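You operate a simulated robot arm through the tools that you are given. There is no shell and no other tool.

Carry out the task below with a simulated robot arm. There is one attempt and no reset: what you move stays moved.

TASK
Fit the notched collar and round nut on the threaded shaft and tighten the nut.
Fine: use the orange wrench and put it back.
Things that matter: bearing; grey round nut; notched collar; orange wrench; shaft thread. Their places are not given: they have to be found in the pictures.

It is judged by the outcome, as a careful person would: the job done as asked, and still so three seconds after it is handed in. It fails if anything else is knocked over, pushed out of place, dropped, spilled or broken.

THE ROBOT
A 6-joint arm with a two-finger parallel gripper, fixed in place. Base frame: the origin is on the floor under the middle of its stand, x ahead of it, y to its left, z up; the work surface is at about z = 0.86. Lengths are in m, angles in degrees, forces in N, time in s.
With the tool pointing down near the work surface it reaches from about 0.3 to 0.66 m from the base axis. Its first joint turns from -115.0 to 115.0 degrees. Payload 3.43 kg.
The tool frame sits at the grasp point between the pads (the TCP): z along the fingers, y along the line on which they close. The tips reach 0.034 m beyond it. Largest opening 0.128 m; finger width 0.024, thickness 0.012; the body of the gripper, 0.048 by 0.13 m, starts 0.096 m behind the TCP.
Orientation is told as [roll, pitch, yaw] about the base's x, y, z axes, in that order, counted from this pose: with the fingers straight down and closing along the base's y, the tool's x points along the base's -x, its y along +y and its z along -z.

THE INTERFACE
- The arm moves only by the tool arm_command. Its argument "deltas" is one flat list of numbers, 7 for each row, row after row: the turn, a rotation vector about the tool's x, y, z in units of 4 degrees (1.0 is 4 degrees), then the shift along the tool's x, y, z in units of 40 mm (1.0 is 40 mm), then the finger opening in m, from 0 to 0.128. In form: [rx, ry, rz, dx, dy, dz, claw, rx, ry, rz, dx, dy, dz, claw, ...]. A call has 1 to 20 rows; each row shifts and turns the commanded pose from where the row before left it, along the tool's axes as they then stand. A call with a number of a shift or a turn outside -1 to 1 is refused whole. A row lasts 0.2 s, in which the tool goes at most 0.05 m and 8.6 degrees; a call with a longer step from one row to the next is refused whole, and so is a gripper value outside its range. Where a pose cannot be reached the arm comes as near as it can. A force on the tool above 40 N (or 10 N above the force at the start of the call, whichever is more), or a blocked arm, ends the call early, and 0.2 s more pass. Each finger travels about 0.153 m/s and halts on what it meets, pressing with about 30 N; the grip force reading is that of the motor and also rises with nothing between the fingers. The clock runs only during rows and for 0.2 s after the last one: add rows that do not move to give the fingers time. It gives the time, the measured TCP pose, the force on the tool (base axes), the opening and the grip force at its end, in the units of the frame above (readings bear some noise), with the torque about the TCP (base axes, N m) and any sound that the robot's microphone picked up, and new pictures: "pictures" is both (left out), scene, wrist or none.
- Cameras (640 x 400 px; columns grow to the right, rows downward): "scene" is fixed at [0.4004, 0.499, 1.4456]; the picture's right is [-0.29, 0.96, 0.00], its down [0.75, 0.23, -0.62] and it looks along [-0.60, -0.18, -0.78] (base axes); focal length 262 px, centre (320, 200). "wrist" rides on the gripper at [0.076, -0.011, -0.16] in the tool frame; the picture's right is [0.15, 0.99, 0.00], its down [-0.88, 0.13, -0.46] and it looks along [-0.45, 0.07, 0.89] (tool axes); focal length 234 px, centre (320, 200).
- lift_body(by): slides the trunk up (or, below 0, down) by that many m; the arm rides with it, the base frame stays. It gives what a move gives, with no picture.
- point_at(camera, pixels): for up to 12 pixels [column, row] of the newest picture of that camera ("zoom" is the newest enlarged one), the place [x, y, z] in the base frame of the surface seen there, good to about 0.003 m. The clock stands still meanwhile.
- close_up(camera, box): a new picture of the part [left, top, right, bottom] of that camera's present view, enlarged. The clock stands still meanwhile.
- job_done(): hands the job in; it is judged then, once.

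Open the gripper and draw the arm clear of the work before you hand the job in, unless the task says otherwise.

The tools are called after "Call:" as name(argument=value, ...) on one line, values as JSON. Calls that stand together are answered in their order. arm_command: Moves the arm, as the interface text tells. Its arguments: {"type":"object","properties":{"deltas":{"type":"array"},"pictures":{"type":"string","enum":["both","scene","wrist","none"]}},"required":["deltas"]} The other tools are called the same way: lift_body (by) moves the trunk up or down; point_at (camera, pixels) gives the place of the surface under pixels of a picture; close_up (camera, box) takes an enlarged picture of a part of a camera's view; job_done () hands the job in.

At the start:

```text
time: 0.0
tool_pos: [0.0768, 0.4348, 1.1684]
tool_rot: [-0.1, 0.0, 0.0]
force: [-0.1, 0.5, 0.0]
moment: [-0.02, 0.01, -0.01]
gripper_width: 0.128
finger_force: 0.0
trunk travel left (down, up): [-0.925, 0.065]
```

scene: 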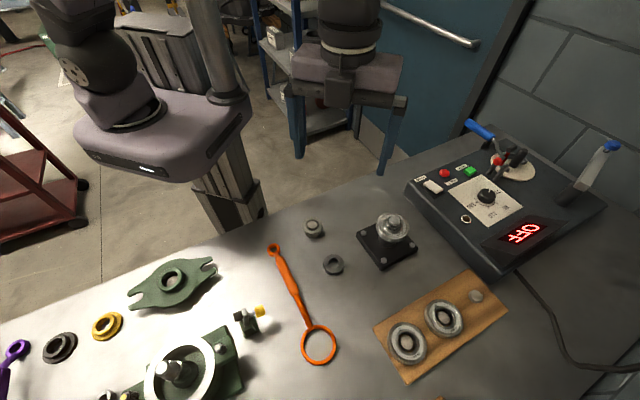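
wrist: 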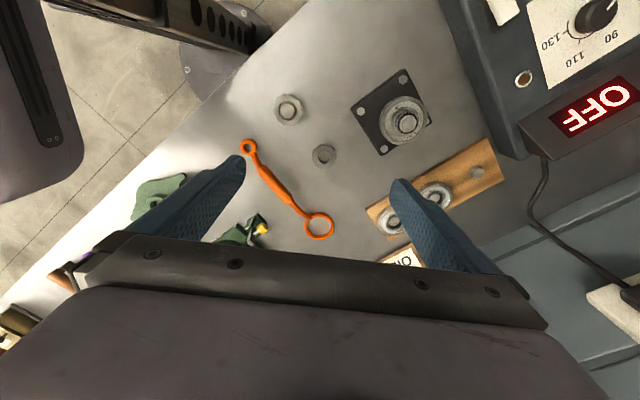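

I see an orange wrench around scene (300,310), a small block with a shaft at (390,230), and two small rings at (313,228) and (333,264). I take enlarged views to identify the parts.

Call:
close_up(camera="scene", box=[260, 190, 440, 302])

Call:
close_up(camera="wrist", box=[220, 60, 460, 210])

Call:
close_up(camera="scene", box=[340, 260, 520, 392])

Call:
close_up(camera="scene", box=[0, 240, 260, 400])

```text
3.56 times, centred on (350, 246) of scene
```

zoom: 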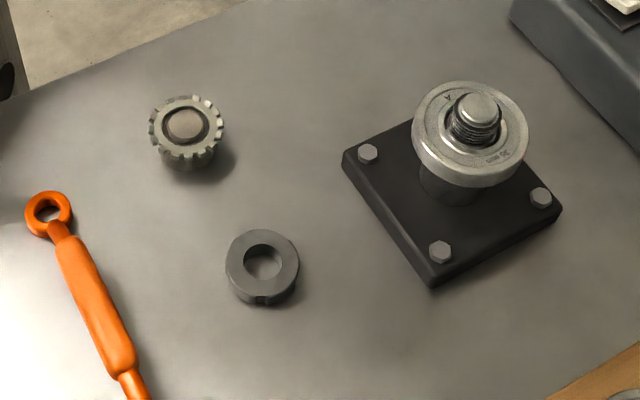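

```text
2.67 times, centred on (340, 135) of wrist
```

zoom: 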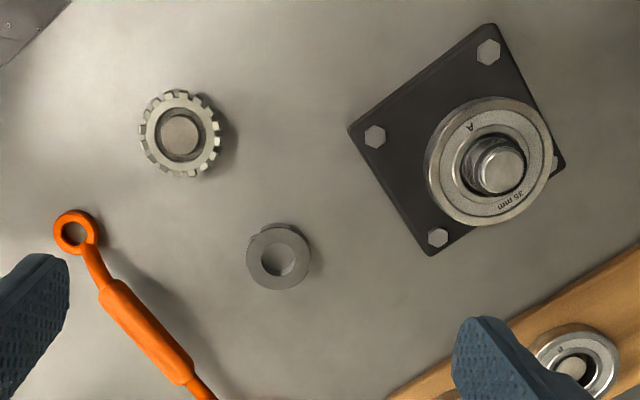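

```text
3.03 times, centred on (430, 326) of scene
```

zoom: 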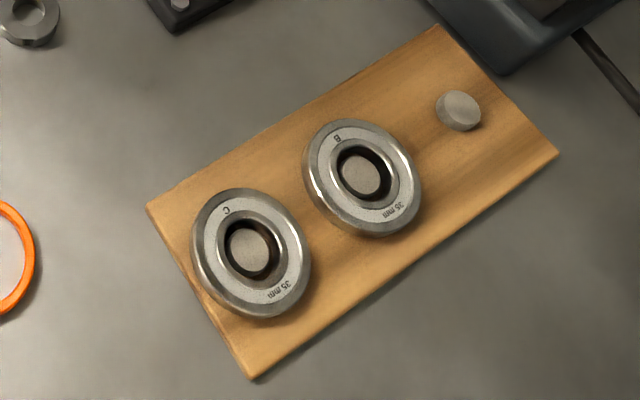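

```text
2.46 times, centred on (130, 320) of scene
```

zoom: 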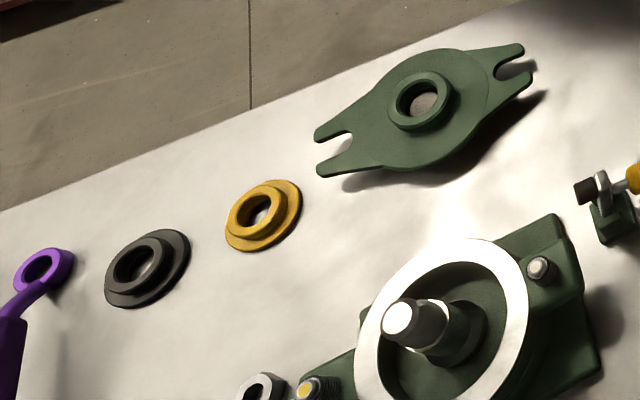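

The toothed ring sits at zoom/scene (313,228), the plain round nut at (333,264), and the shaft with a bearing at (391,226). I measure their places.

Call:
point_at(camera="scene", pixels=[[312, 226], [312, 221], [320, 222], [334, 264], [332, 257], [333, 275], [394, 219], [383, 226], [404, 226], [365, 240], [340, 280], [275, 249]])

Call:
point_at(camera="wrist", pixels=[[288, 110], [279, 112], [298, 108], [325, 156], [316, 156], [335, 156], [406, 124], [388, 122], [424, 125], [370, 140], [325, 235], [248, 150]])

Call:
close_up(camera="scene", box=[290, 205, 354, 285])

Call:
close_up(camera="scene", box=[350, 200, 430, 270])

Call:
close_up(camera="scene", box=[255, 230, 355, 380])

```text
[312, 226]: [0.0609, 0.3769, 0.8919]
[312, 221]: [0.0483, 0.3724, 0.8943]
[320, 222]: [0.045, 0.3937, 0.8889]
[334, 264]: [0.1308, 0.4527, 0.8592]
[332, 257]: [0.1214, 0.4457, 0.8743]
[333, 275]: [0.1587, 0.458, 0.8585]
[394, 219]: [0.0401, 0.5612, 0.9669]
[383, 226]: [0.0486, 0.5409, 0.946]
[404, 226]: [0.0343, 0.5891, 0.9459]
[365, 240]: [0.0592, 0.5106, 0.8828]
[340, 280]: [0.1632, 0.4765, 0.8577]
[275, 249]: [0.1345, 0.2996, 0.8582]
```

```text
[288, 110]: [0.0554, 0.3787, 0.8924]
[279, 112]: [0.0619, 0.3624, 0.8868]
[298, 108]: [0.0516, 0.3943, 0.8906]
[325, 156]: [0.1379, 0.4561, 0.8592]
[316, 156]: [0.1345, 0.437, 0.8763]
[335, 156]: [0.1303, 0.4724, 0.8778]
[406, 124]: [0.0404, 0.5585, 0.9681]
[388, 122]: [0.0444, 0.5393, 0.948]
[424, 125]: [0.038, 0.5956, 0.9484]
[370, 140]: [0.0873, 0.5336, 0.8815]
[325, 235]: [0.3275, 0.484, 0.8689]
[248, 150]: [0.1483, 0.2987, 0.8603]
```

```text
5.00 times, centred on (322, 245) of scene
```

zoom: 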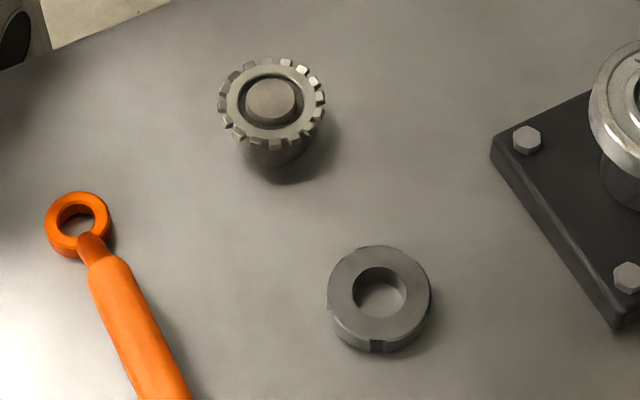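

```text
5.71 times, centred on (390, 235) of scene
```

zoom: 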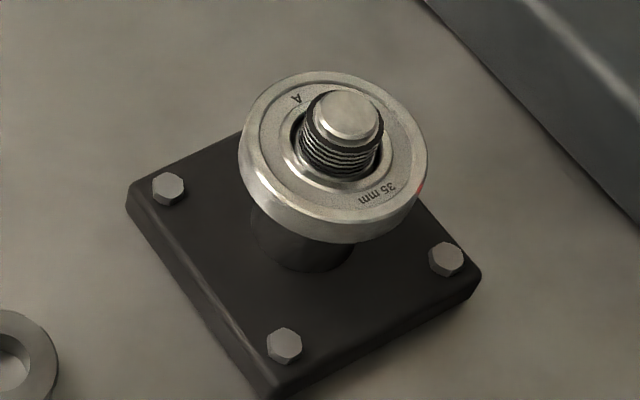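

```text
2.67 times, centred on (305, 305) of scene
```

zoom: 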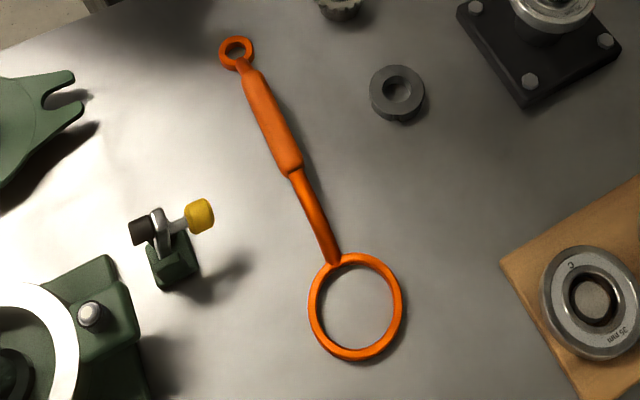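

I measure the wrench's ring and handle points from the newest zoom, and look closer at the ring ends and the purple tool.

Call:
point_at(camera="zoom", pixels=[[356, 258], [357, 355], [313, 307], [398, 303], [236, 40], [236, 60], [222, 50], [250, 50], [262, 95], [290, 165], [318, 218], [334, 258]])

Call:
close_up(camera="scene", box=[290, 310, 350, 370])

Call:
close_up(camera="wrist", box=[290, 190, 350, 250])

Call:
close_up(camera="scene", box=[260, 235, 310, 285])

Call:
close_up(camera="scene", box=[0, 320, 120, 400])

```text
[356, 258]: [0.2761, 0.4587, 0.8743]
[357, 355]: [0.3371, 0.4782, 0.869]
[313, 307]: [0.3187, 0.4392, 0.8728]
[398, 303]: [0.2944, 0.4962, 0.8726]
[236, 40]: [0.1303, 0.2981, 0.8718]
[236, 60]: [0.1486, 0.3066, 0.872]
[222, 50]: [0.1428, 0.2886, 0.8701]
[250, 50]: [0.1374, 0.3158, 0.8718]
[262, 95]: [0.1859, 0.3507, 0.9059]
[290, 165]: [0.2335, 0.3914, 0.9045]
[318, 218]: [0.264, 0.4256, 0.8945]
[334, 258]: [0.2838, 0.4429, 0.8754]
```

```text
6.67 times, centred on (320, 340) of scene
```

zoom: 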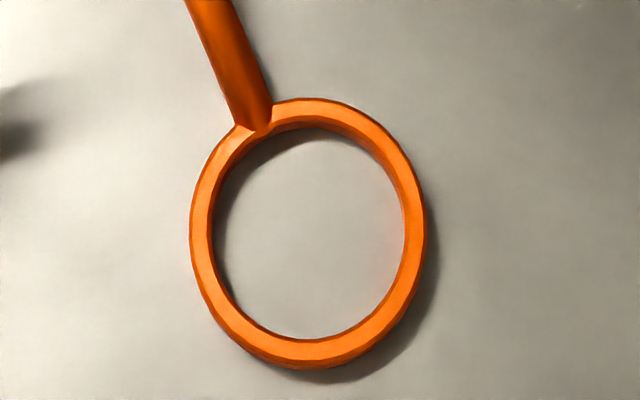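

```text
6.67 times, centred on (320, 220) of wrist
```

zoom: 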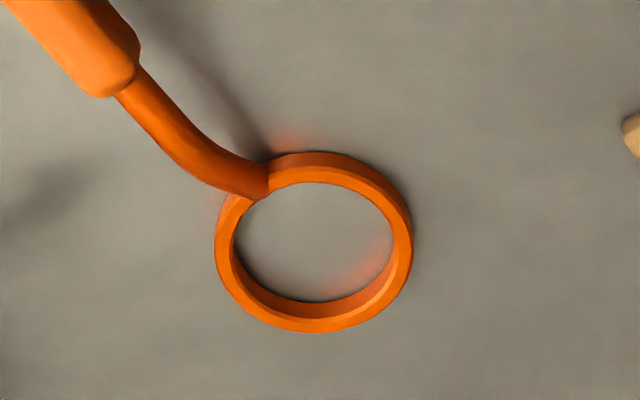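

```text
8.00 times, centred on (285, 260) of scene
```

zoom: 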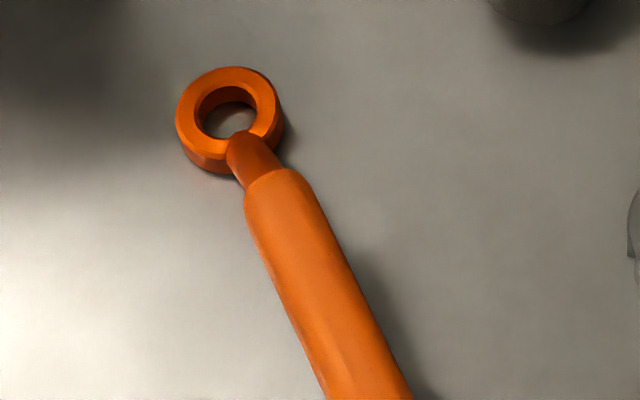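

```text
5.00 times, centred on (60, 360) of scene
```

zoom: 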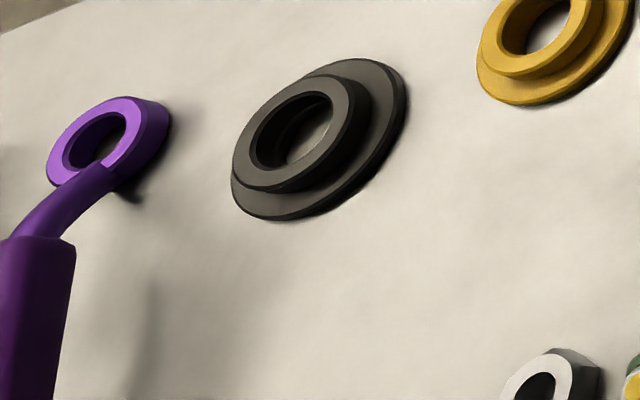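

The wrench's big ring (about 64 mm outside, scene (319,344)) and small ring lie flat, with a raised handle. I lower the arm so the wrist camera sees the nut closely.

Call:
arm_command(deltas=[0, 0, 0, 0.05, 0.05, 0.8, 0.128, 0, 0, 0, 0.05, 0.05, 0.8, 0.128, 0, 0, 0, 0.05, 0.05, 0.8, 0.128, 0, 0, 0, 0.05, 0.05, 0.8, 0.128, 0, 0, 0, 0, 0, 0, 0.128], pictures="both")

```text
time: 1.2
tool_pos: [0.0694, 0.4426, 1.0393]
tool_rot: [0.0, -0.1, 0.0]
force: [0.1, -0.2, 0.2]
moment: [0.0, 0.01, -0.03]
gripper_width: 0.1279
finger_force: 0.1
trunk travel left (down, up): [-0.925, 0.065]
```

scene: 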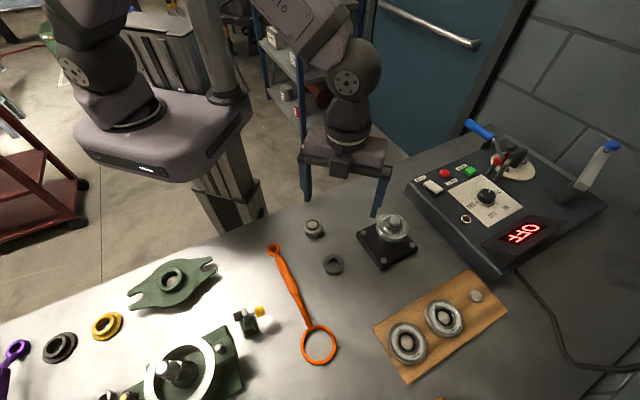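
wrist: 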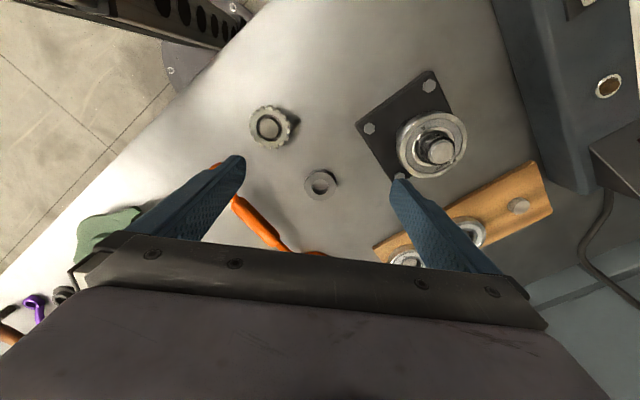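

The wrist view now shows collar (270,127), nut (320,184) and shaft (432,147). I enlarge each.

Call:
close_up(camera="wrist", box=[294, 162, 346, 206])

Call:
close_up(camera="wrist", box=[240, 95, 304, 155])

Call:
close_up(camera="wrist", box=[385, 100, 475, 190])

Call:
point_at(camera="wrist", pixels=[[307, 184], [335, 180], [320, 172], [321, 197], [252, 124], [291, 129], [270, 108], [270, 127], [285, 110], [438, 150], [401, 140], [463, 140]])

```text
9.09 times, centred on (320, 184) of wrist
```

zoom: 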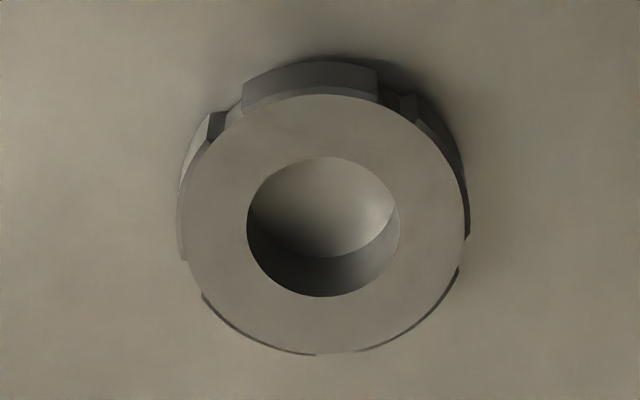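

```text
6.67 times, centred on (272, 125) of wrist
```

zoom: 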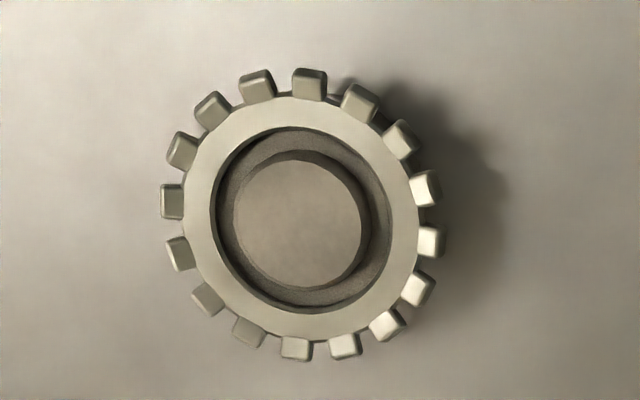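

```text
4.44 times, centred on (430, 145) of wrist
```

zoom: 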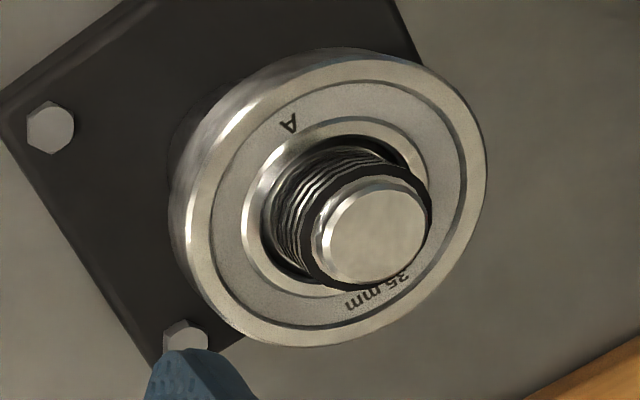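

```text
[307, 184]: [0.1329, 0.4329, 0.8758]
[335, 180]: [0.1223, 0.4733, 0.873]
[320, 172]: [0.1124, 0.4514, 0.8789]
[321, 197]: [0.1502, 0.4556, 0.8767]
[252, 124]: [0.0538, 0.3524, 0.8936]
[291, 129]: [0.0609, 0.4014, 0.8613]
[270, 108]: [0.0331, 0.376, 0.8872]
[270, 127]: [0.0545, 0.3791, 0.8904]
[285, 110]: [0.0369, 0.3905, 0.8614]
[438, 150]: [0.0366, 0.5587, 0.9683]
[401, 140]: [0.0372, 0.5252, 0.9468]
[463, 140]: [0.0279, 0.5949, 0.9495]
```

The nut has side slots and a ~25 mm bore; the collar has 16 teeth and sits on a peg; the shaft is threaded above the bearing. I look closer at the shaft for a keyway and at the collar side.

Call:
close_up(camera="scene", box=[374, 206, 412, 244])

Call:
close_up(camera="scene", box=[298, 213, 330, 243])

Call:
close_up(camera="wrist", box=[410, 120, 460, 170])

Call:
close_up(camera="scene", box=[460, 100, 640, 260])

```text
10.53 times, centred on (393, 225) of scene
```

zoom: 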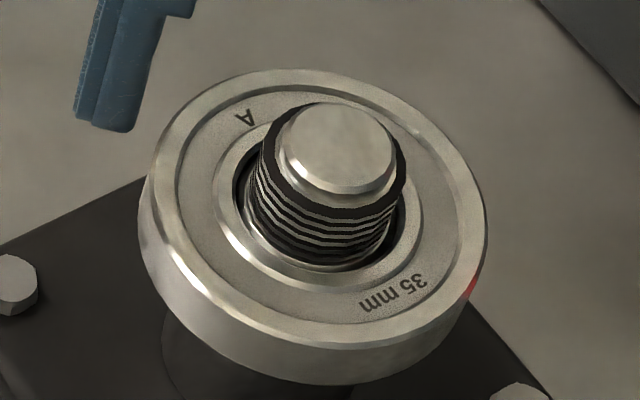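

```text
13.33 times, centred on (314, 228) of scene
```

zoom: 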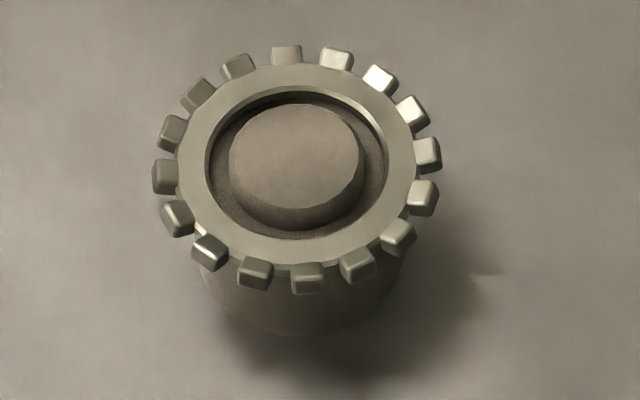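

```text
8.00 times, centred on (435, 145) of wrist
```

zoom: 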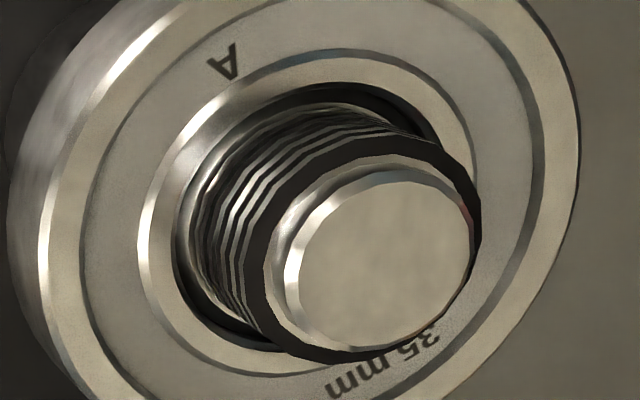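

```text
2.50 times, centred on (550, 180) of scene
```

zoom: 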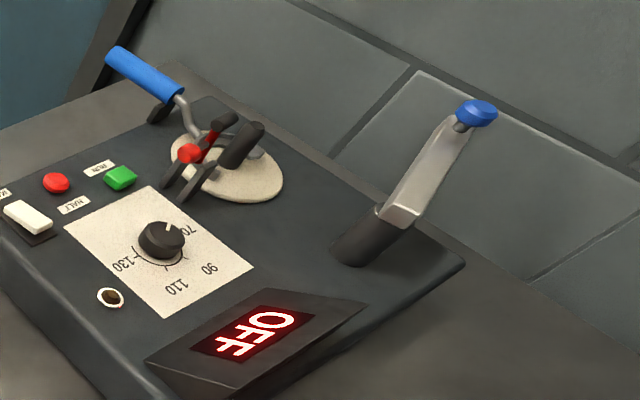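

The shaft appears to have a plain tip and a coarse thread below it, with no visible keyway. I take the shaft zoom again and measure heights and diameters on it.

Call:
close_up(camera="scene", box=[374, 206, 412, 244])

Call:
point_at(camera="zoom", pixels=[[335, 108], [335, 145], [290, 150], [388, 150], [335, 178], [255, 180], [400, 165], [320, 210], [310, 250], [300, 280], [150, 200], [480, 220]])

Call:
close_up(camera="scene", box=[80, 360, 160, 400])

```text
10.53 times, centred on (393, 225) of scene
```

zoom: 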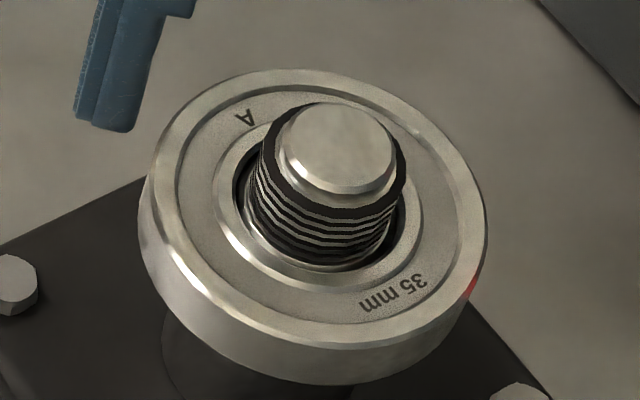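

```text
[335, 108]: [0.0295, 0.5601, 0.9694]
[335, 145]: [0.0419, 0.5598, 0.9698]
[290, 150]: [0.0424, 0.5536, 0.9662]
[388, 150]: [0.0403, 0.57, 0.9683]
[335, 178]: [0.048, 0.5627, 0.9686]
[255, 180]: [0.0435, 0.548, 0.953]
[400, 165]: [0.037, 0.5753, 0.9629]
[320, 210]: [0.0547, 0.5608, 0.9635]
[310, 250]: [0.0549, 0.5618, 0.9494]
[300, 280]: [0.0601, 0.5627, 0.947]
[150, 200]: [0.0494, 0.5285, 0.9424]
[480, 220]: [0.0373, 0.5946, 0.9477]
```

```text
8.00 times, centred on (120, 380) of scene
```

zoom: 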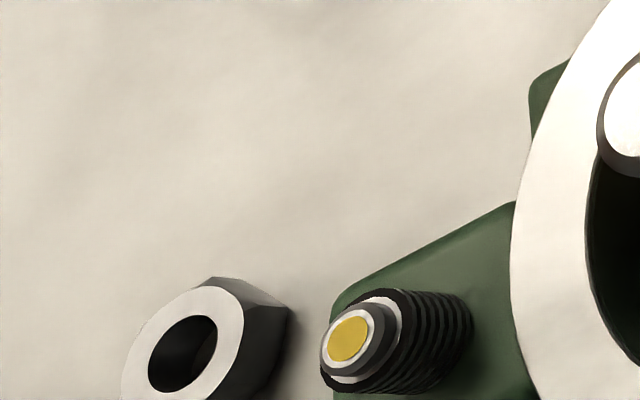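

Shaft axis is near (0.039, 0.561); thread from about z 0.949 to 0.9635, tip to 0.969. Now I re-zoom the collar and measure its teeth and stand.

Call:
close_up(camera="wrist", box=[240, 95, 304, 155])

Call:
point_at(camera="zoom", pixels=[[310, 88], [256, 86], [182, 151], [172, 201], [208, 298], [296, 350], [386, 325], [429, 241], [425, 188], [399, 138], [196, 210], [410, 225]])

Call:
close_up(camera="scene", box=[298, 213, 330, 243])

Call:
point_at(camera="zoom", pixels=[[295, 250], [305, 280], [300, 310], [300, 330], [300, 150], [295, 78], [225, 205], [375, 200], [300, 222], [165, 178], [427, 156], [300, 345]])

```text
6.67 times, centred on (272, 125) of wrist
```

zoom: 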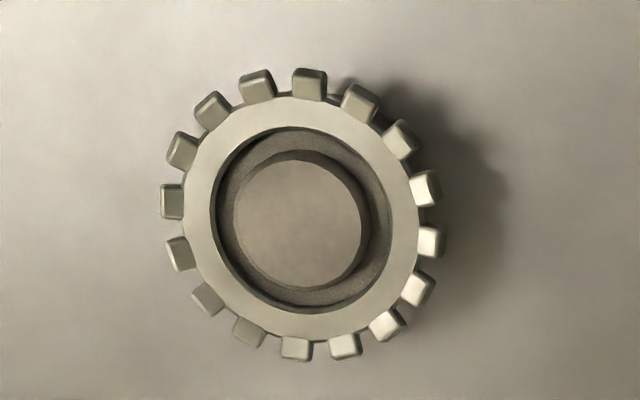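

```text
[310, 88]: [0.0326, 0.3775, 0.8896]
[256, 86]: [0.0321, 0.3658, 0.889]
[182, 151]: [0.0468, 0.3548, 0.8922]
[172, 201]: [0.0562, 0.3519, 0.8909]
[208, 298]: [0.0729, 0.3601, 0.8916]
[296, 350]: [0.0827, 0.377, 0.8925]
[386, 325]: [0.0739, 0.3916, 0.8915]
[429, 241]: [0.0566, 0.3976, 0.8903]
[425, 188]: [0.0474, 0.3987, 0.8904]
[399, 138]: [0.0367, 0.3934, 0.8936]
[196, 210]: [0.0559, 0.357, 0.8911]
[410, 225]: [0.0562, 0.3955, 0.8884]
```

```text
13.33 times, centred on (314, 228) of scene
```

zoom: 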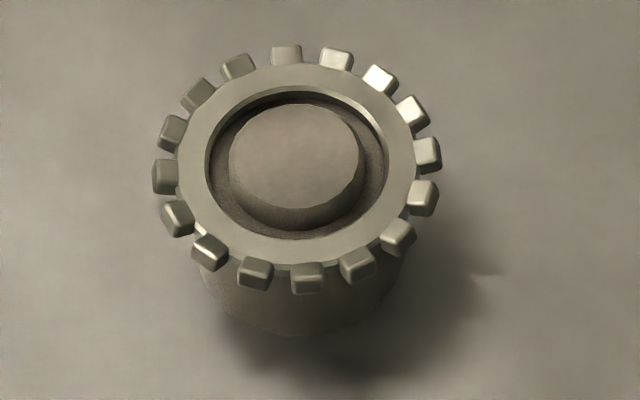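

```text
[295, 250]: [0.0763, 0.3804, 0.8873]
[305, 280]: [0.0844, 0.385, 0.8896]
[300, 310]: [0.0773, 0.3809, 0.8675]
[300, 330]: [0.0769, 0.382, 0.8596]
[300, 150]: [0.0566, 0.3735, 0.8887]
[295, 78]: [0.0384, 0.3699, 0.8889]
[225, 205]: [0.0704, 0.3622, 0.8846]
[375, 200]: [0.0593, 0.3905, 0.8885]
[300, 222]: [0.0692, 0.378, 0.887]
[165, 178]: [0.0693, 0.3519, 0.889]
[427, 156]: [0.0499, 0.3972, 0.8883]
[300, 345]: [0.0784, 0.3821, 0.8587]
```

The collar's teeth line up with the base y-axis (centre about (0.057, 0.376), ring z ≈0.885–0.890) and it rests on a stand. I move above it and turn about 11° so each pad spans two teeth.

Call:
arm_command(deltas=[0, 0, 0, 0.103, -0.555, 0.49, 0.1, 0, 0, 0, 0.103, -0.555, 0.49, 0.1, 0, 0, 0, 0.103, -0.555, 0.49, 0.1, 0, 0, 0.9375, 0, 0, 0, 0.1, 0, 0, 0.9375, 0, 0, 0, 0.1, 0, 0, 0.9375, 0, 0, 0, 0.1, 0, 0, 0, 0, 0, 0, 0.1], pictures="both")

```text
time: 2.8
tool_pos: [0.0573, 0.3762, 0.98]
tool_rot: [0.1, 0.0, -11.4]
force: [0.3, 1.0, 0.4]
moment: [0.06, 0.01, -0.01]
gripper_width: 0.1001
finger_force: 0.1
trunk travel left (down, up): [-0.925, 0.065]
```

scene: 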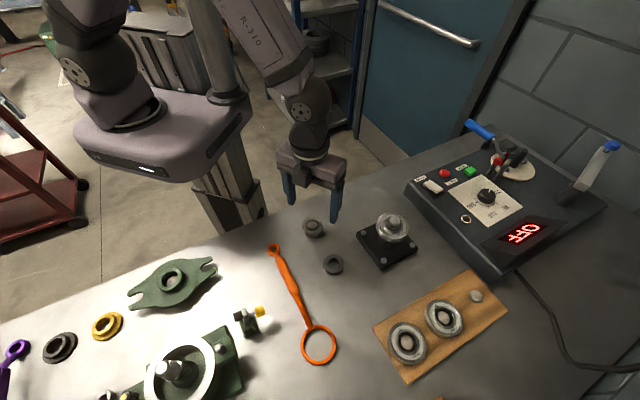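
wrist: 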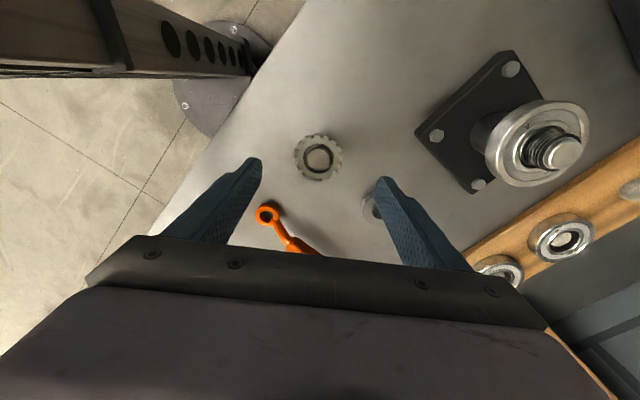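

The tool is now above the collar, seen at wrist (318,157) centred between the fingers. I zoom to check the collar's edge and the shaft's side from here.

Call:
close_up(camera="wrist", box=[285, 125, 351, 190])

Call:
point_at(camera="zoom", pixels=[[200, 212], [440, 190], [328, 80], [312, 312], [300, 200], [245, 215], [395, 200], [320, 150]])

Call:
close_up(camera="wrist", box=[480, 90, 600, 200])

```text
6.15 times, centred on (318, 158) of wrist
```

zoom: 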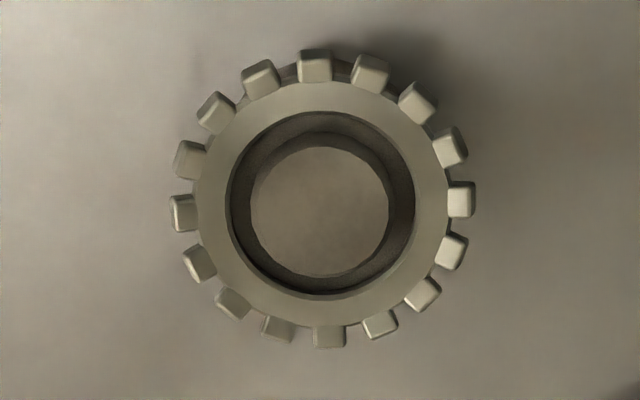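

```text
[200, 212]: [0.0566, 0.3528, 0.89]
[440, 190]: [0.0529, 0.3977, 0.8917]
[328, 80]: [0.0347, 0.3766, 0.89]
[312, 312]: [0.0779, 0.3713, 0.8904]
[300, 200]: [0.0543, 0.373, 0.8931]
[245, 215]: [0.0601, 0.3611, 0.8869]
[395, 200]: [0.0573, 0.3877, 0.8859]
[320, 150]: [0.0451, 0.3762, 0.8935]
```

```text
3.64 times, centred on (540, 145) of wrist
```

zoom: 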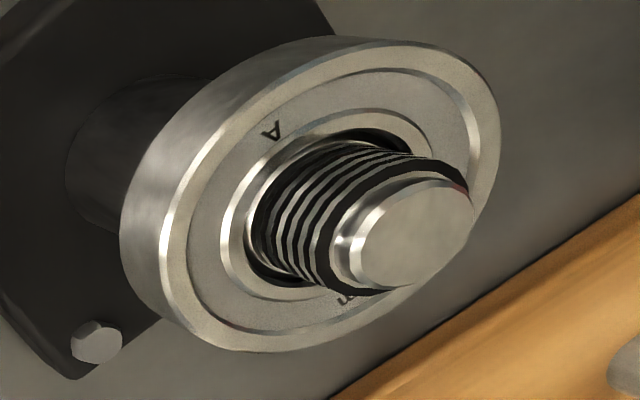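

Collar ring top is at z 0.890 and its thickness about 4–5 mm. I lower so the fingertips are just below the ring and close on it.

Call:
arm_command(deltas=[0, 0, 0, 0, 0, 0.7, 0.1, 0, 0, 0, 0, 0, 0.5, 0.1, 0, 0, 0, 0, 0, 0.4, 0.1, 0, 0, 0, 0, 0, 0, 0.1, 0, 0, 0, 0, 0, 0, 0.07, 0, 0, 0, 0, 0, 0, 0.045, 0, 0, 0, 0, 0, 0, 0.04, 0, 0, 0, 0, 0, 0, 0.04], pictures="both")

```text
time: 4.6
tool_pos: [0.0568, 0.3771, 0.9153]
tool_rot: [-0.1, 0.1, -11.2]
force: [0.0, 0.9, 0.4]
moment: [0.0, 0.01, 0.03]
gripper_width: 0.0558
finger_force: 29.5
trunk travel left (down, up): [-0.925, 0.065]
```

scene: 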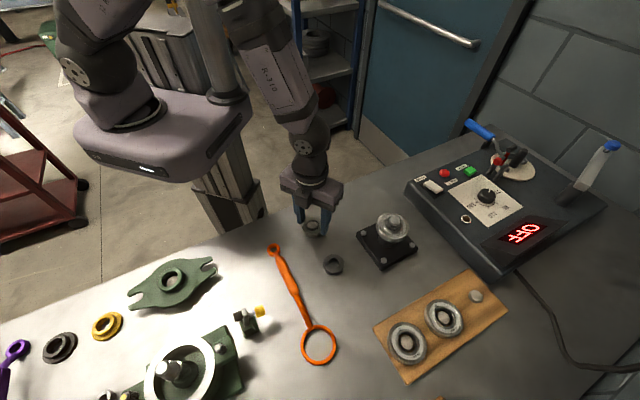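
wrist: 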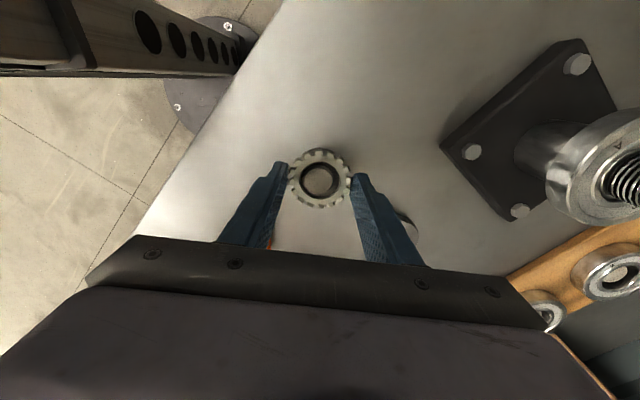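

The grip closed at 0.0558 m on the toothed ring with full force. I check the grip in close-up before lifting.

Call:
close_up(camera="wrist", box=[265, 130, 375, 220])

Call:
close_up(camera="scene", box=[285, 190, 345, 250])

```text
4.44 times, centred on (320, 175) of wrist
```

zoom: 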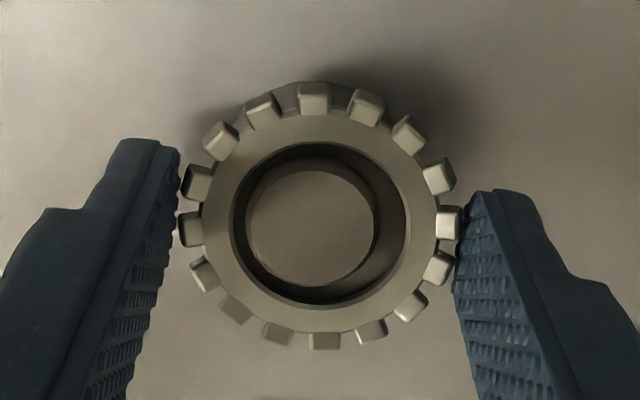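

```text
6.67 times, centred on (315, 220) of scene
```

zoom: 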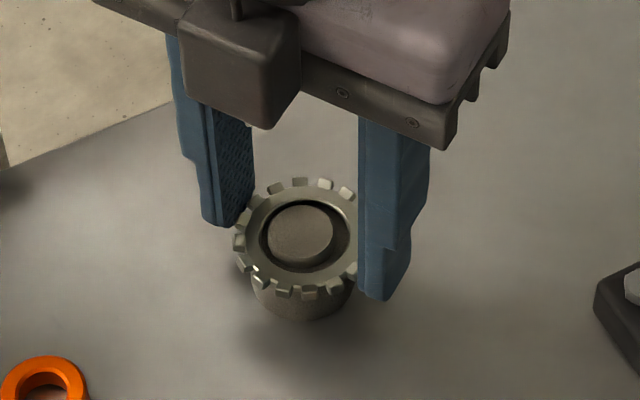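

The collar is held by two teeth on each pad. I lift it straight up slowly, clear of the peg.

Call:
arm_command(deltas=[0, 0, 0, 0, 0, -0.2, 0.04, 0, 0, 0, 0, 0, -0.4, 0.04, 0, 0, 0, 0, 0, -0.7, 0.04, 0, 0, 0, 0, 0, -0.9, 0.04, 0, 0, 0, 0, 0, -0.5, 0.04, 0, 0, 0, 0, 0, 0, 0.04], pictures="both")

```text
time: 6.0
tool_pos: [0.0556, 0.3778, 1.0266]
tool_rot: [0.0, 0.0, -11.3]
force: [0.8, 0.5, -1.3]
moment: [0.04, -0.01, 0.03]
gripper_width: 0.0397
finger_force: 0.1
trunk travel left (down, up): [-0.925, 0.065]
```

scene: 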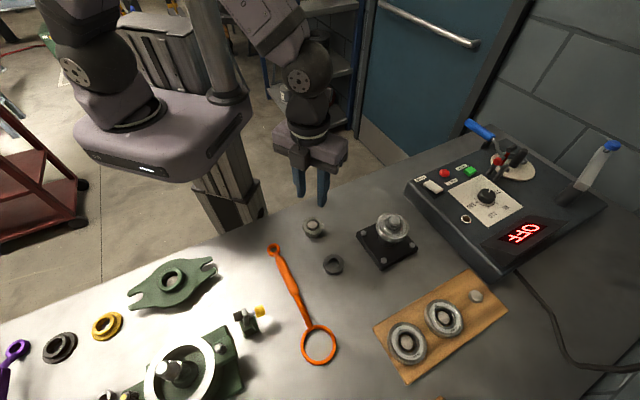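
wrist: 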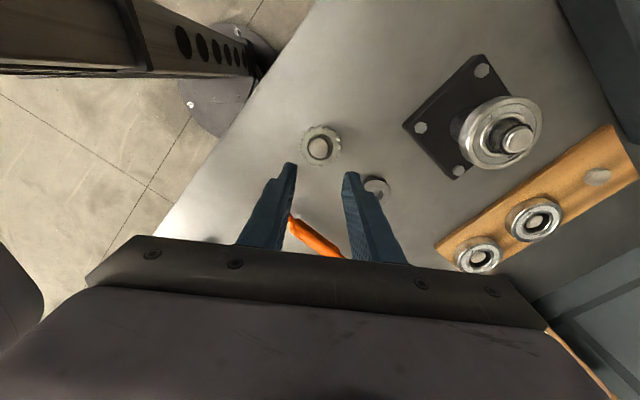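

The fingers slipped off (opening 0.0397, no load) and the collar stayed on its stand at wrist (320,147). I check its state in close-up.

Call:
close_up(camera="wrist", box=[285, 115, 355, 180])

Call:
close_up(camera="scene", box=[295, 205, 335, 245])

Call:
point_at(camera="zoom", pixels=[[320, 250], [320, 200], [320, 90], [245, 190], [400, 190], [320, 290]])

```text
6.15 times, centred on (320, 148) of wrist
```

zoom: 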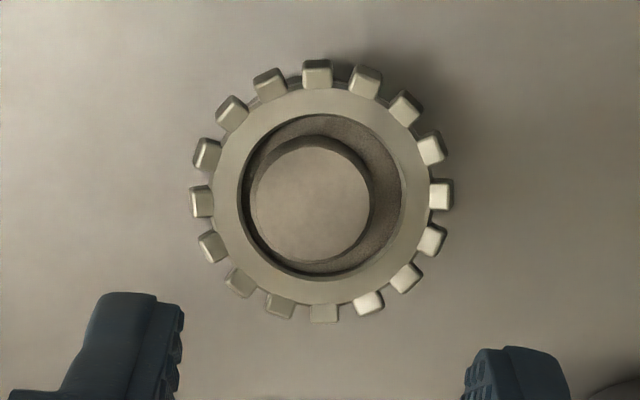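

```text
10.00 times, centred on (315, 225) of scene
```

zoom: 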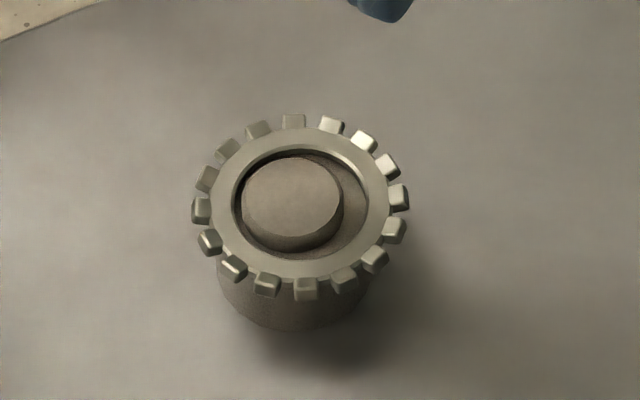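

```text
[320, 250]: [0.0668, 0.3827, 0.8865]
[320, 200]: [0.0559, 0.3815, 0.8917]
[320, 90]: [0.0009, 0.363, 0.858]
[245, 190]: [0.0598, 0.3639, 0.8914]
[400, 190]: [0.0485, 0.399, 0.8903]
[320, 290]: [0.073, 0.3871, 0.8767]
```

The collar is still level on its stand, merely shifted a couple of mm. I measure its centre again from the wrist picture; then I will grip deeper on the pads.

Call:
point_at(camera="wrist", pixels=[[300.7, 148.2], [339.5, 146.9], [319.5, 128.5], [320.5, 165.8], [306, 135], [333, 160]])

Call:
close_up(camera="wrist", box=[230, 150, 410, 270])

```text
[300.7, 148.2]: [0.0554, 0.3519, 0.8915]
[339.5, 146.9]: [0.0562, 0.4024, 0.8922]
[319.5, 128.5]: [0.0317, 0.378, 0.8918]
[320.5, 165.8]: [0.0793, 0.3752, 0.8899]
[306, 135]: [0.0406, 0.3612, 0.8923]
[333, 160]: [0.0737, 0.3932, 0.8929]
```

```text
3.33 times, centred on (320, 210) of wrist
```

zoom: 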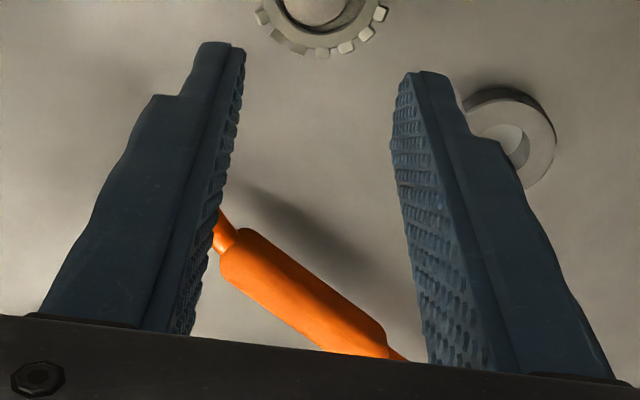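

Collar centre is now about (0.056, 0.377). I open, go down about 7 mm deeper than before (TCP z ≈0.908) and close again.

Call:
arm_command(deltas=[0, 0, 0, 0, 0, 0, 0.1, 0, 0, 0, 0, 0, 0.7, 0.1, 0, 0, 0, 0, 0, 0.8, 0.1, 0, 0, 0, 0, 0, 0.7, 0.1, 0, 0, 0, 0, 0, 0.5, 0.1, 0, 0, 0, 0, 0, 0.265, 0.1, 0, 0, 0, 0, 0, 0, 0.1, 0, 0, 0, 0, 0, 0, 0.07, 0, 0, 0, 0, 0, 0, 0.05, 0, 0, 0, 0, 0, 0, 0.04, 0, 0, 0, 0, 0, 0, 0.03, 0, 0, 0, 0, 0, 0, 0.03], pictures="both")

Call:
close_up(camera="wrist", box=[265, 130, 375, 220])

Call:
close_up(camera="scene", box=[285, 190, 345, 250])

```text
time: 8.6
tool_pos: [0.0567, 0.3773, 0.9074]
tool_rot: [0.0, -0.1, -11.2]
force: [0.0, 0.0, 0.6]
moment: [0.0, -0.01, 0.03]
gripper_width: 0.0556
finger_force: 30.0
trunk travel left (down, up): [-0.925, 0.065]
```

scene: 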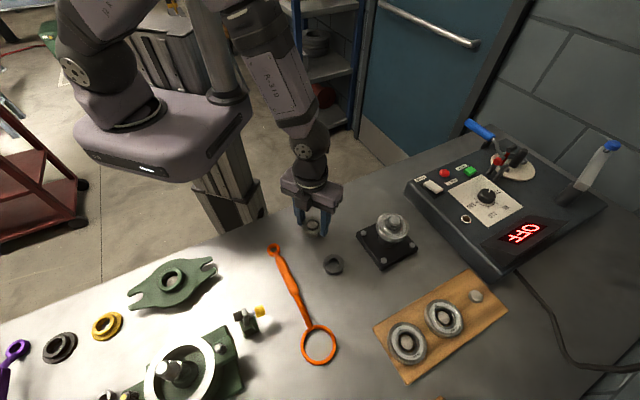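
wrist: 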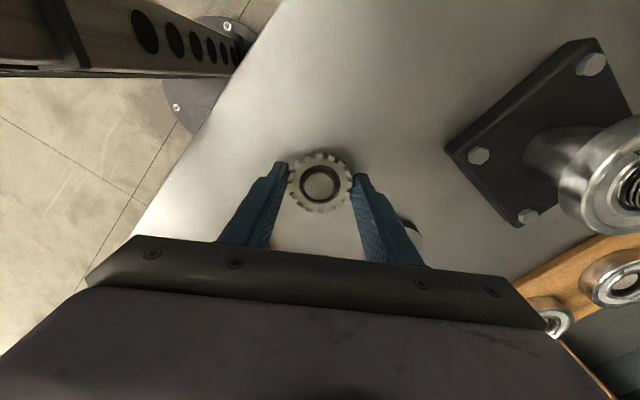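

```text
4.44 times, centred on (320, 175) of wrist
```

zoom: 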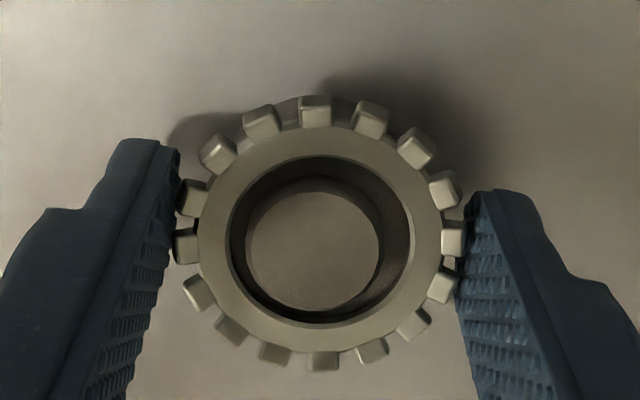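

```text
6.67 times, centred on (315, 220) of scene
```

zoom: 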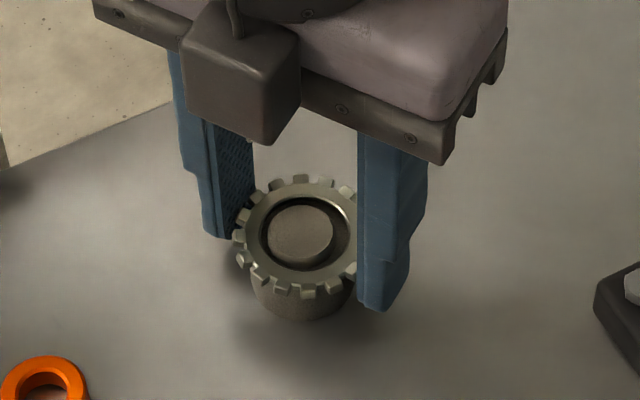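

Gripped again at 0.0556 m, deeper this time. I lift slowly by 10 mm and check whether it follows.

Call:
arm_command(deltas=[0, 0, 0, 0, 0, -0.08, 0.03, 0, 0, 0, 0, 0, -0.08, 0.03, 0, 0, 0, 0, 0, -0.09, 0.03, 0, 0, 0, 0, 0, 0, 0.03], pictures="both")

Call:
close_up(camera="scene", box=[285, 190, 345, 250])

```text
time: 9.6
tool_pos: [0.0561, 0.3773, 0.9169]
tool_rot: [0.0, 0.0, -11.3]
force: [-1.2, 0.4, -0.7]
moment: [0.02, 0.01, 0.0]
gripper_width: 0.0553
finger_force: 29.8
trunk travel left (down, up): [-0.925, 0.065]
```

scene: 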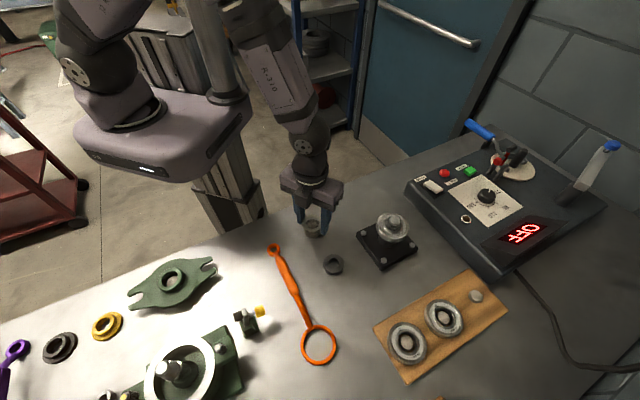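
wrist: 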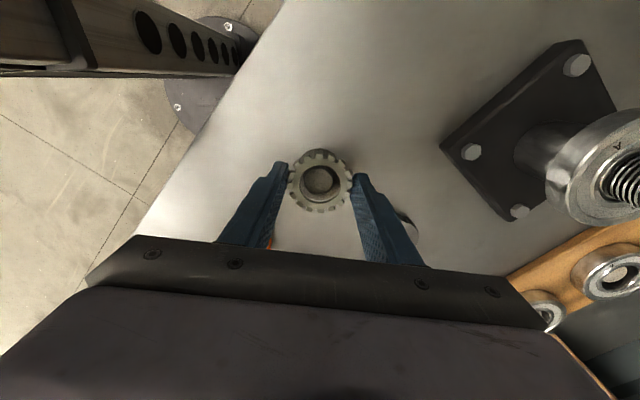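

```text
6.67 times, centred on (315, 220) of scene
```

zoom: 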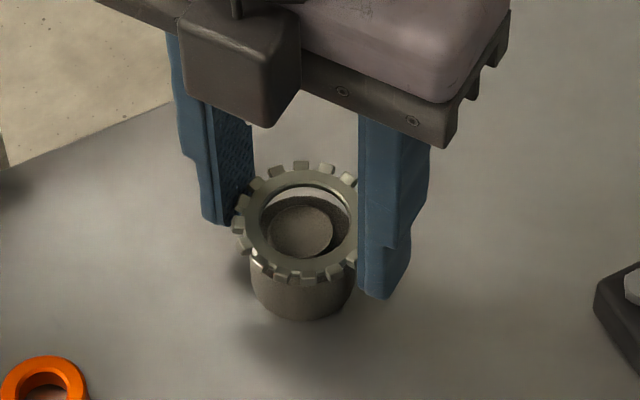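

The collar now lifts with the fingers (the stand shows beneath it). I raise it to above shaft height.

Call:
arm_command(deltas=[0, 0, 0, 0, 0, -0.3, 0.03, 0, 0, 0, 0, 0, -0.4, 0.03, 0, 0, 0, 0, 0, -0.5, 0.03, 0, 0, 0, 0, 0, -0.5, 0.03, 0, 0, 0, 0, 0, -0.5, 0.03, 0, 0, 0, 0, 0, -0.4, 0.03, 0, 0, 0, 0, 0, -0.2, 0.03, 0, 0, 0, 0, 0, 0, 0.03], pictures="both")

Call:
close_up(camera="wrist", box=[265, 130, 375, 220])

Call:
point_at(camera="zoom", pixels=[[175, 240], [460, 240], [317, 110], [322, 355], [215, 240], [425, 235], [320, 145], [320, 325], [188, 195], [450, 285]])

```text
time: 11.4
tool_pos: [0.0568, 0.3773, 1.0282]
tool_rot: [0.0, 0.0, -11.2]
force: [0.4, 0.5, 0.0]
moment: [0.03, 0.0, 0.0]
gripper_width: 0.0552
finger_force: 29.7
trunk travel left (down, up): [-0.925, 0.065]
```

scene: 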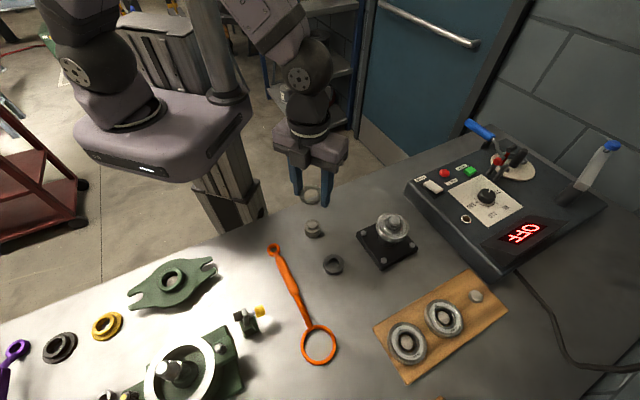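
wrist: 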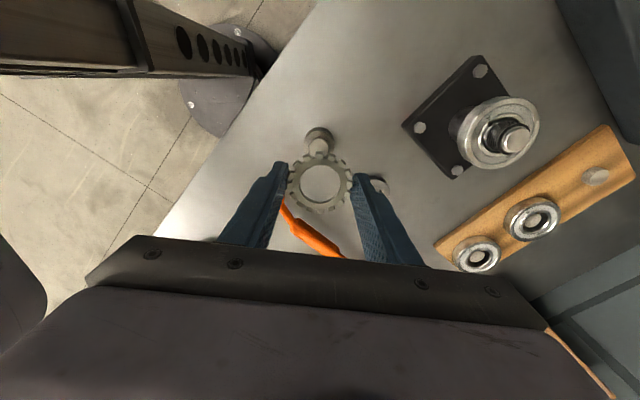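

```text
4.44 times, centred on (320, 175) of wrist
```

zoom: 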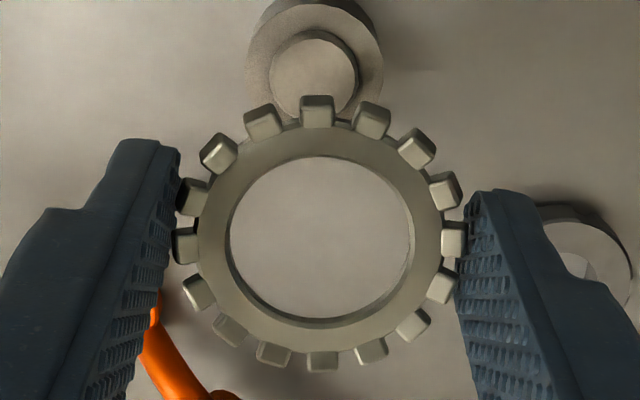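

```text
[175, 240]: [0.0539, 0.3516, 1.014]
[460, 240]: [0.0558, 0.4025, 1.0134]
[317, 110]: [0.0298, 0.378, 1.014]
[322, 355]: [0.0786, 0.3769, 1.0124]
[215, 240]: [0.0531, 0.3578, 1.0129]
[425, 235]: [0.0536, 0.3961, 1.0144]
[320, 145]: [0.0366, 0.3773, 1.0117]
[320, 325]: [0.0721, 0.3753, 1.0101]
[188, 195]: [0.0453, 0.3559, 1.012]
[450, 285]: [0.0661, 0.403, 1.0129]
```

The collar is held level with a plain bore, centre ≈(0.0543, 0.377), about 2.4 mm toward −x from the TCP. Now I measure the shaft tip precisely in both cameras.

Call:
close_up(camera="wrist", box=[480, 105, 548, 170])

Call:
point_at(camera="zoom", pixels=[[350, 170], [300, 195], [397, 160], [335, 128], [362, 215], [340, 190], [160, 200], [545, 160], [390, 30], [330, 315], [270, 200], [285, 240]])

Call:
close_up(camera="scene", box=[374, 206, 412, 244])

Call:
point_at(camera="zoom", pixels=[[338, 147], [292, 147], [390, 145], [338, 107], [335, 183], [310, 115], [370, 115], [300, 172], [380, 172], [155, 150], [475, 205], [300, 75]])

```text
6.15 times, centred on (514, 138) of wrist
```

zoom: 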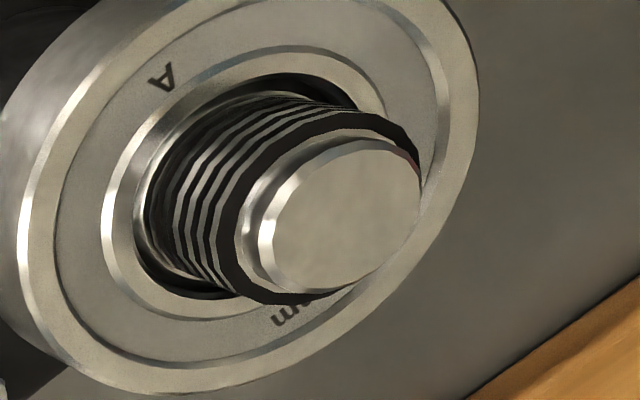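

```text
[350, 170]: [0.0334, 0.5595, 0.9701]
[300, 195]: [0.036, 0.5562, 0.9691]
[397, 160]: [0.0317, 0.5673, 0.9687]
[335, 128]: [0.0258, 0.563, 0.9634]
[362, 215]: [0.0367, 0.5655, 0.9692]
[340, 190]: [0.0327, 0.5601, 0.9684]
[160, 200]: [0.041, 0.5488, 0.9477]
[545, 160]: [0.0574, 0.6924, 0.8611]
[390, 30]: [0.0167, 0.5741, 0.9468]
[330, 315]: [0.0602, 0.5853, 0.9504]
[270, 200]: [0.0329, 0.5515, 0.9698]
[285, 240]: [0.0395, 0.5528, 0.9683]
```

```text
10.53 times, centred on (393, 225) of scene
```

zoom: 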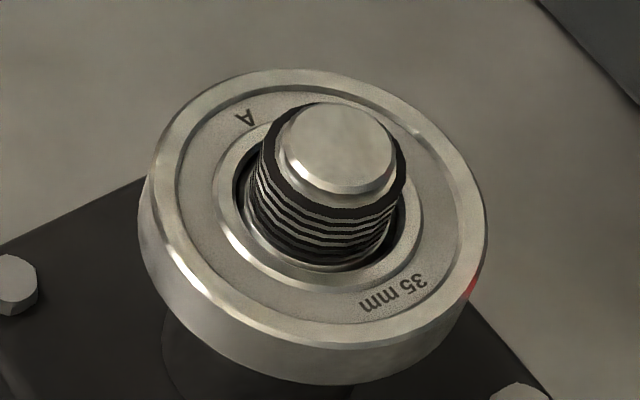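

```text
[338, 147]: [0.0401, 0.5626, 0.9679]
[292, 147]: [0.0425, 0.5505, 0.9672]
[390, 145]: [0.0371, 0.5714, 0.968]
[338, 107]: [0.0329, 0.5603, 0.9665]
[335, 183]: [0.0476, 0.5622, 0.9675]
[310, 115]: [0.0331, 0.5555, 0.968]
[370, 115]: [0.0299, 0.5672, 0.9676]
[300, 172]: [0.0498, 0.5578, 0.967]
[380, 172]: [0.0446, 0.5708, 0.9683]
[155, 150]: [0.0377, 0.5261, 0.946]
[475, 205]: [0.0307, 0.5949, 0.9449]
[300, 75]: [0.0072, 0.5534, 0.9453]
```

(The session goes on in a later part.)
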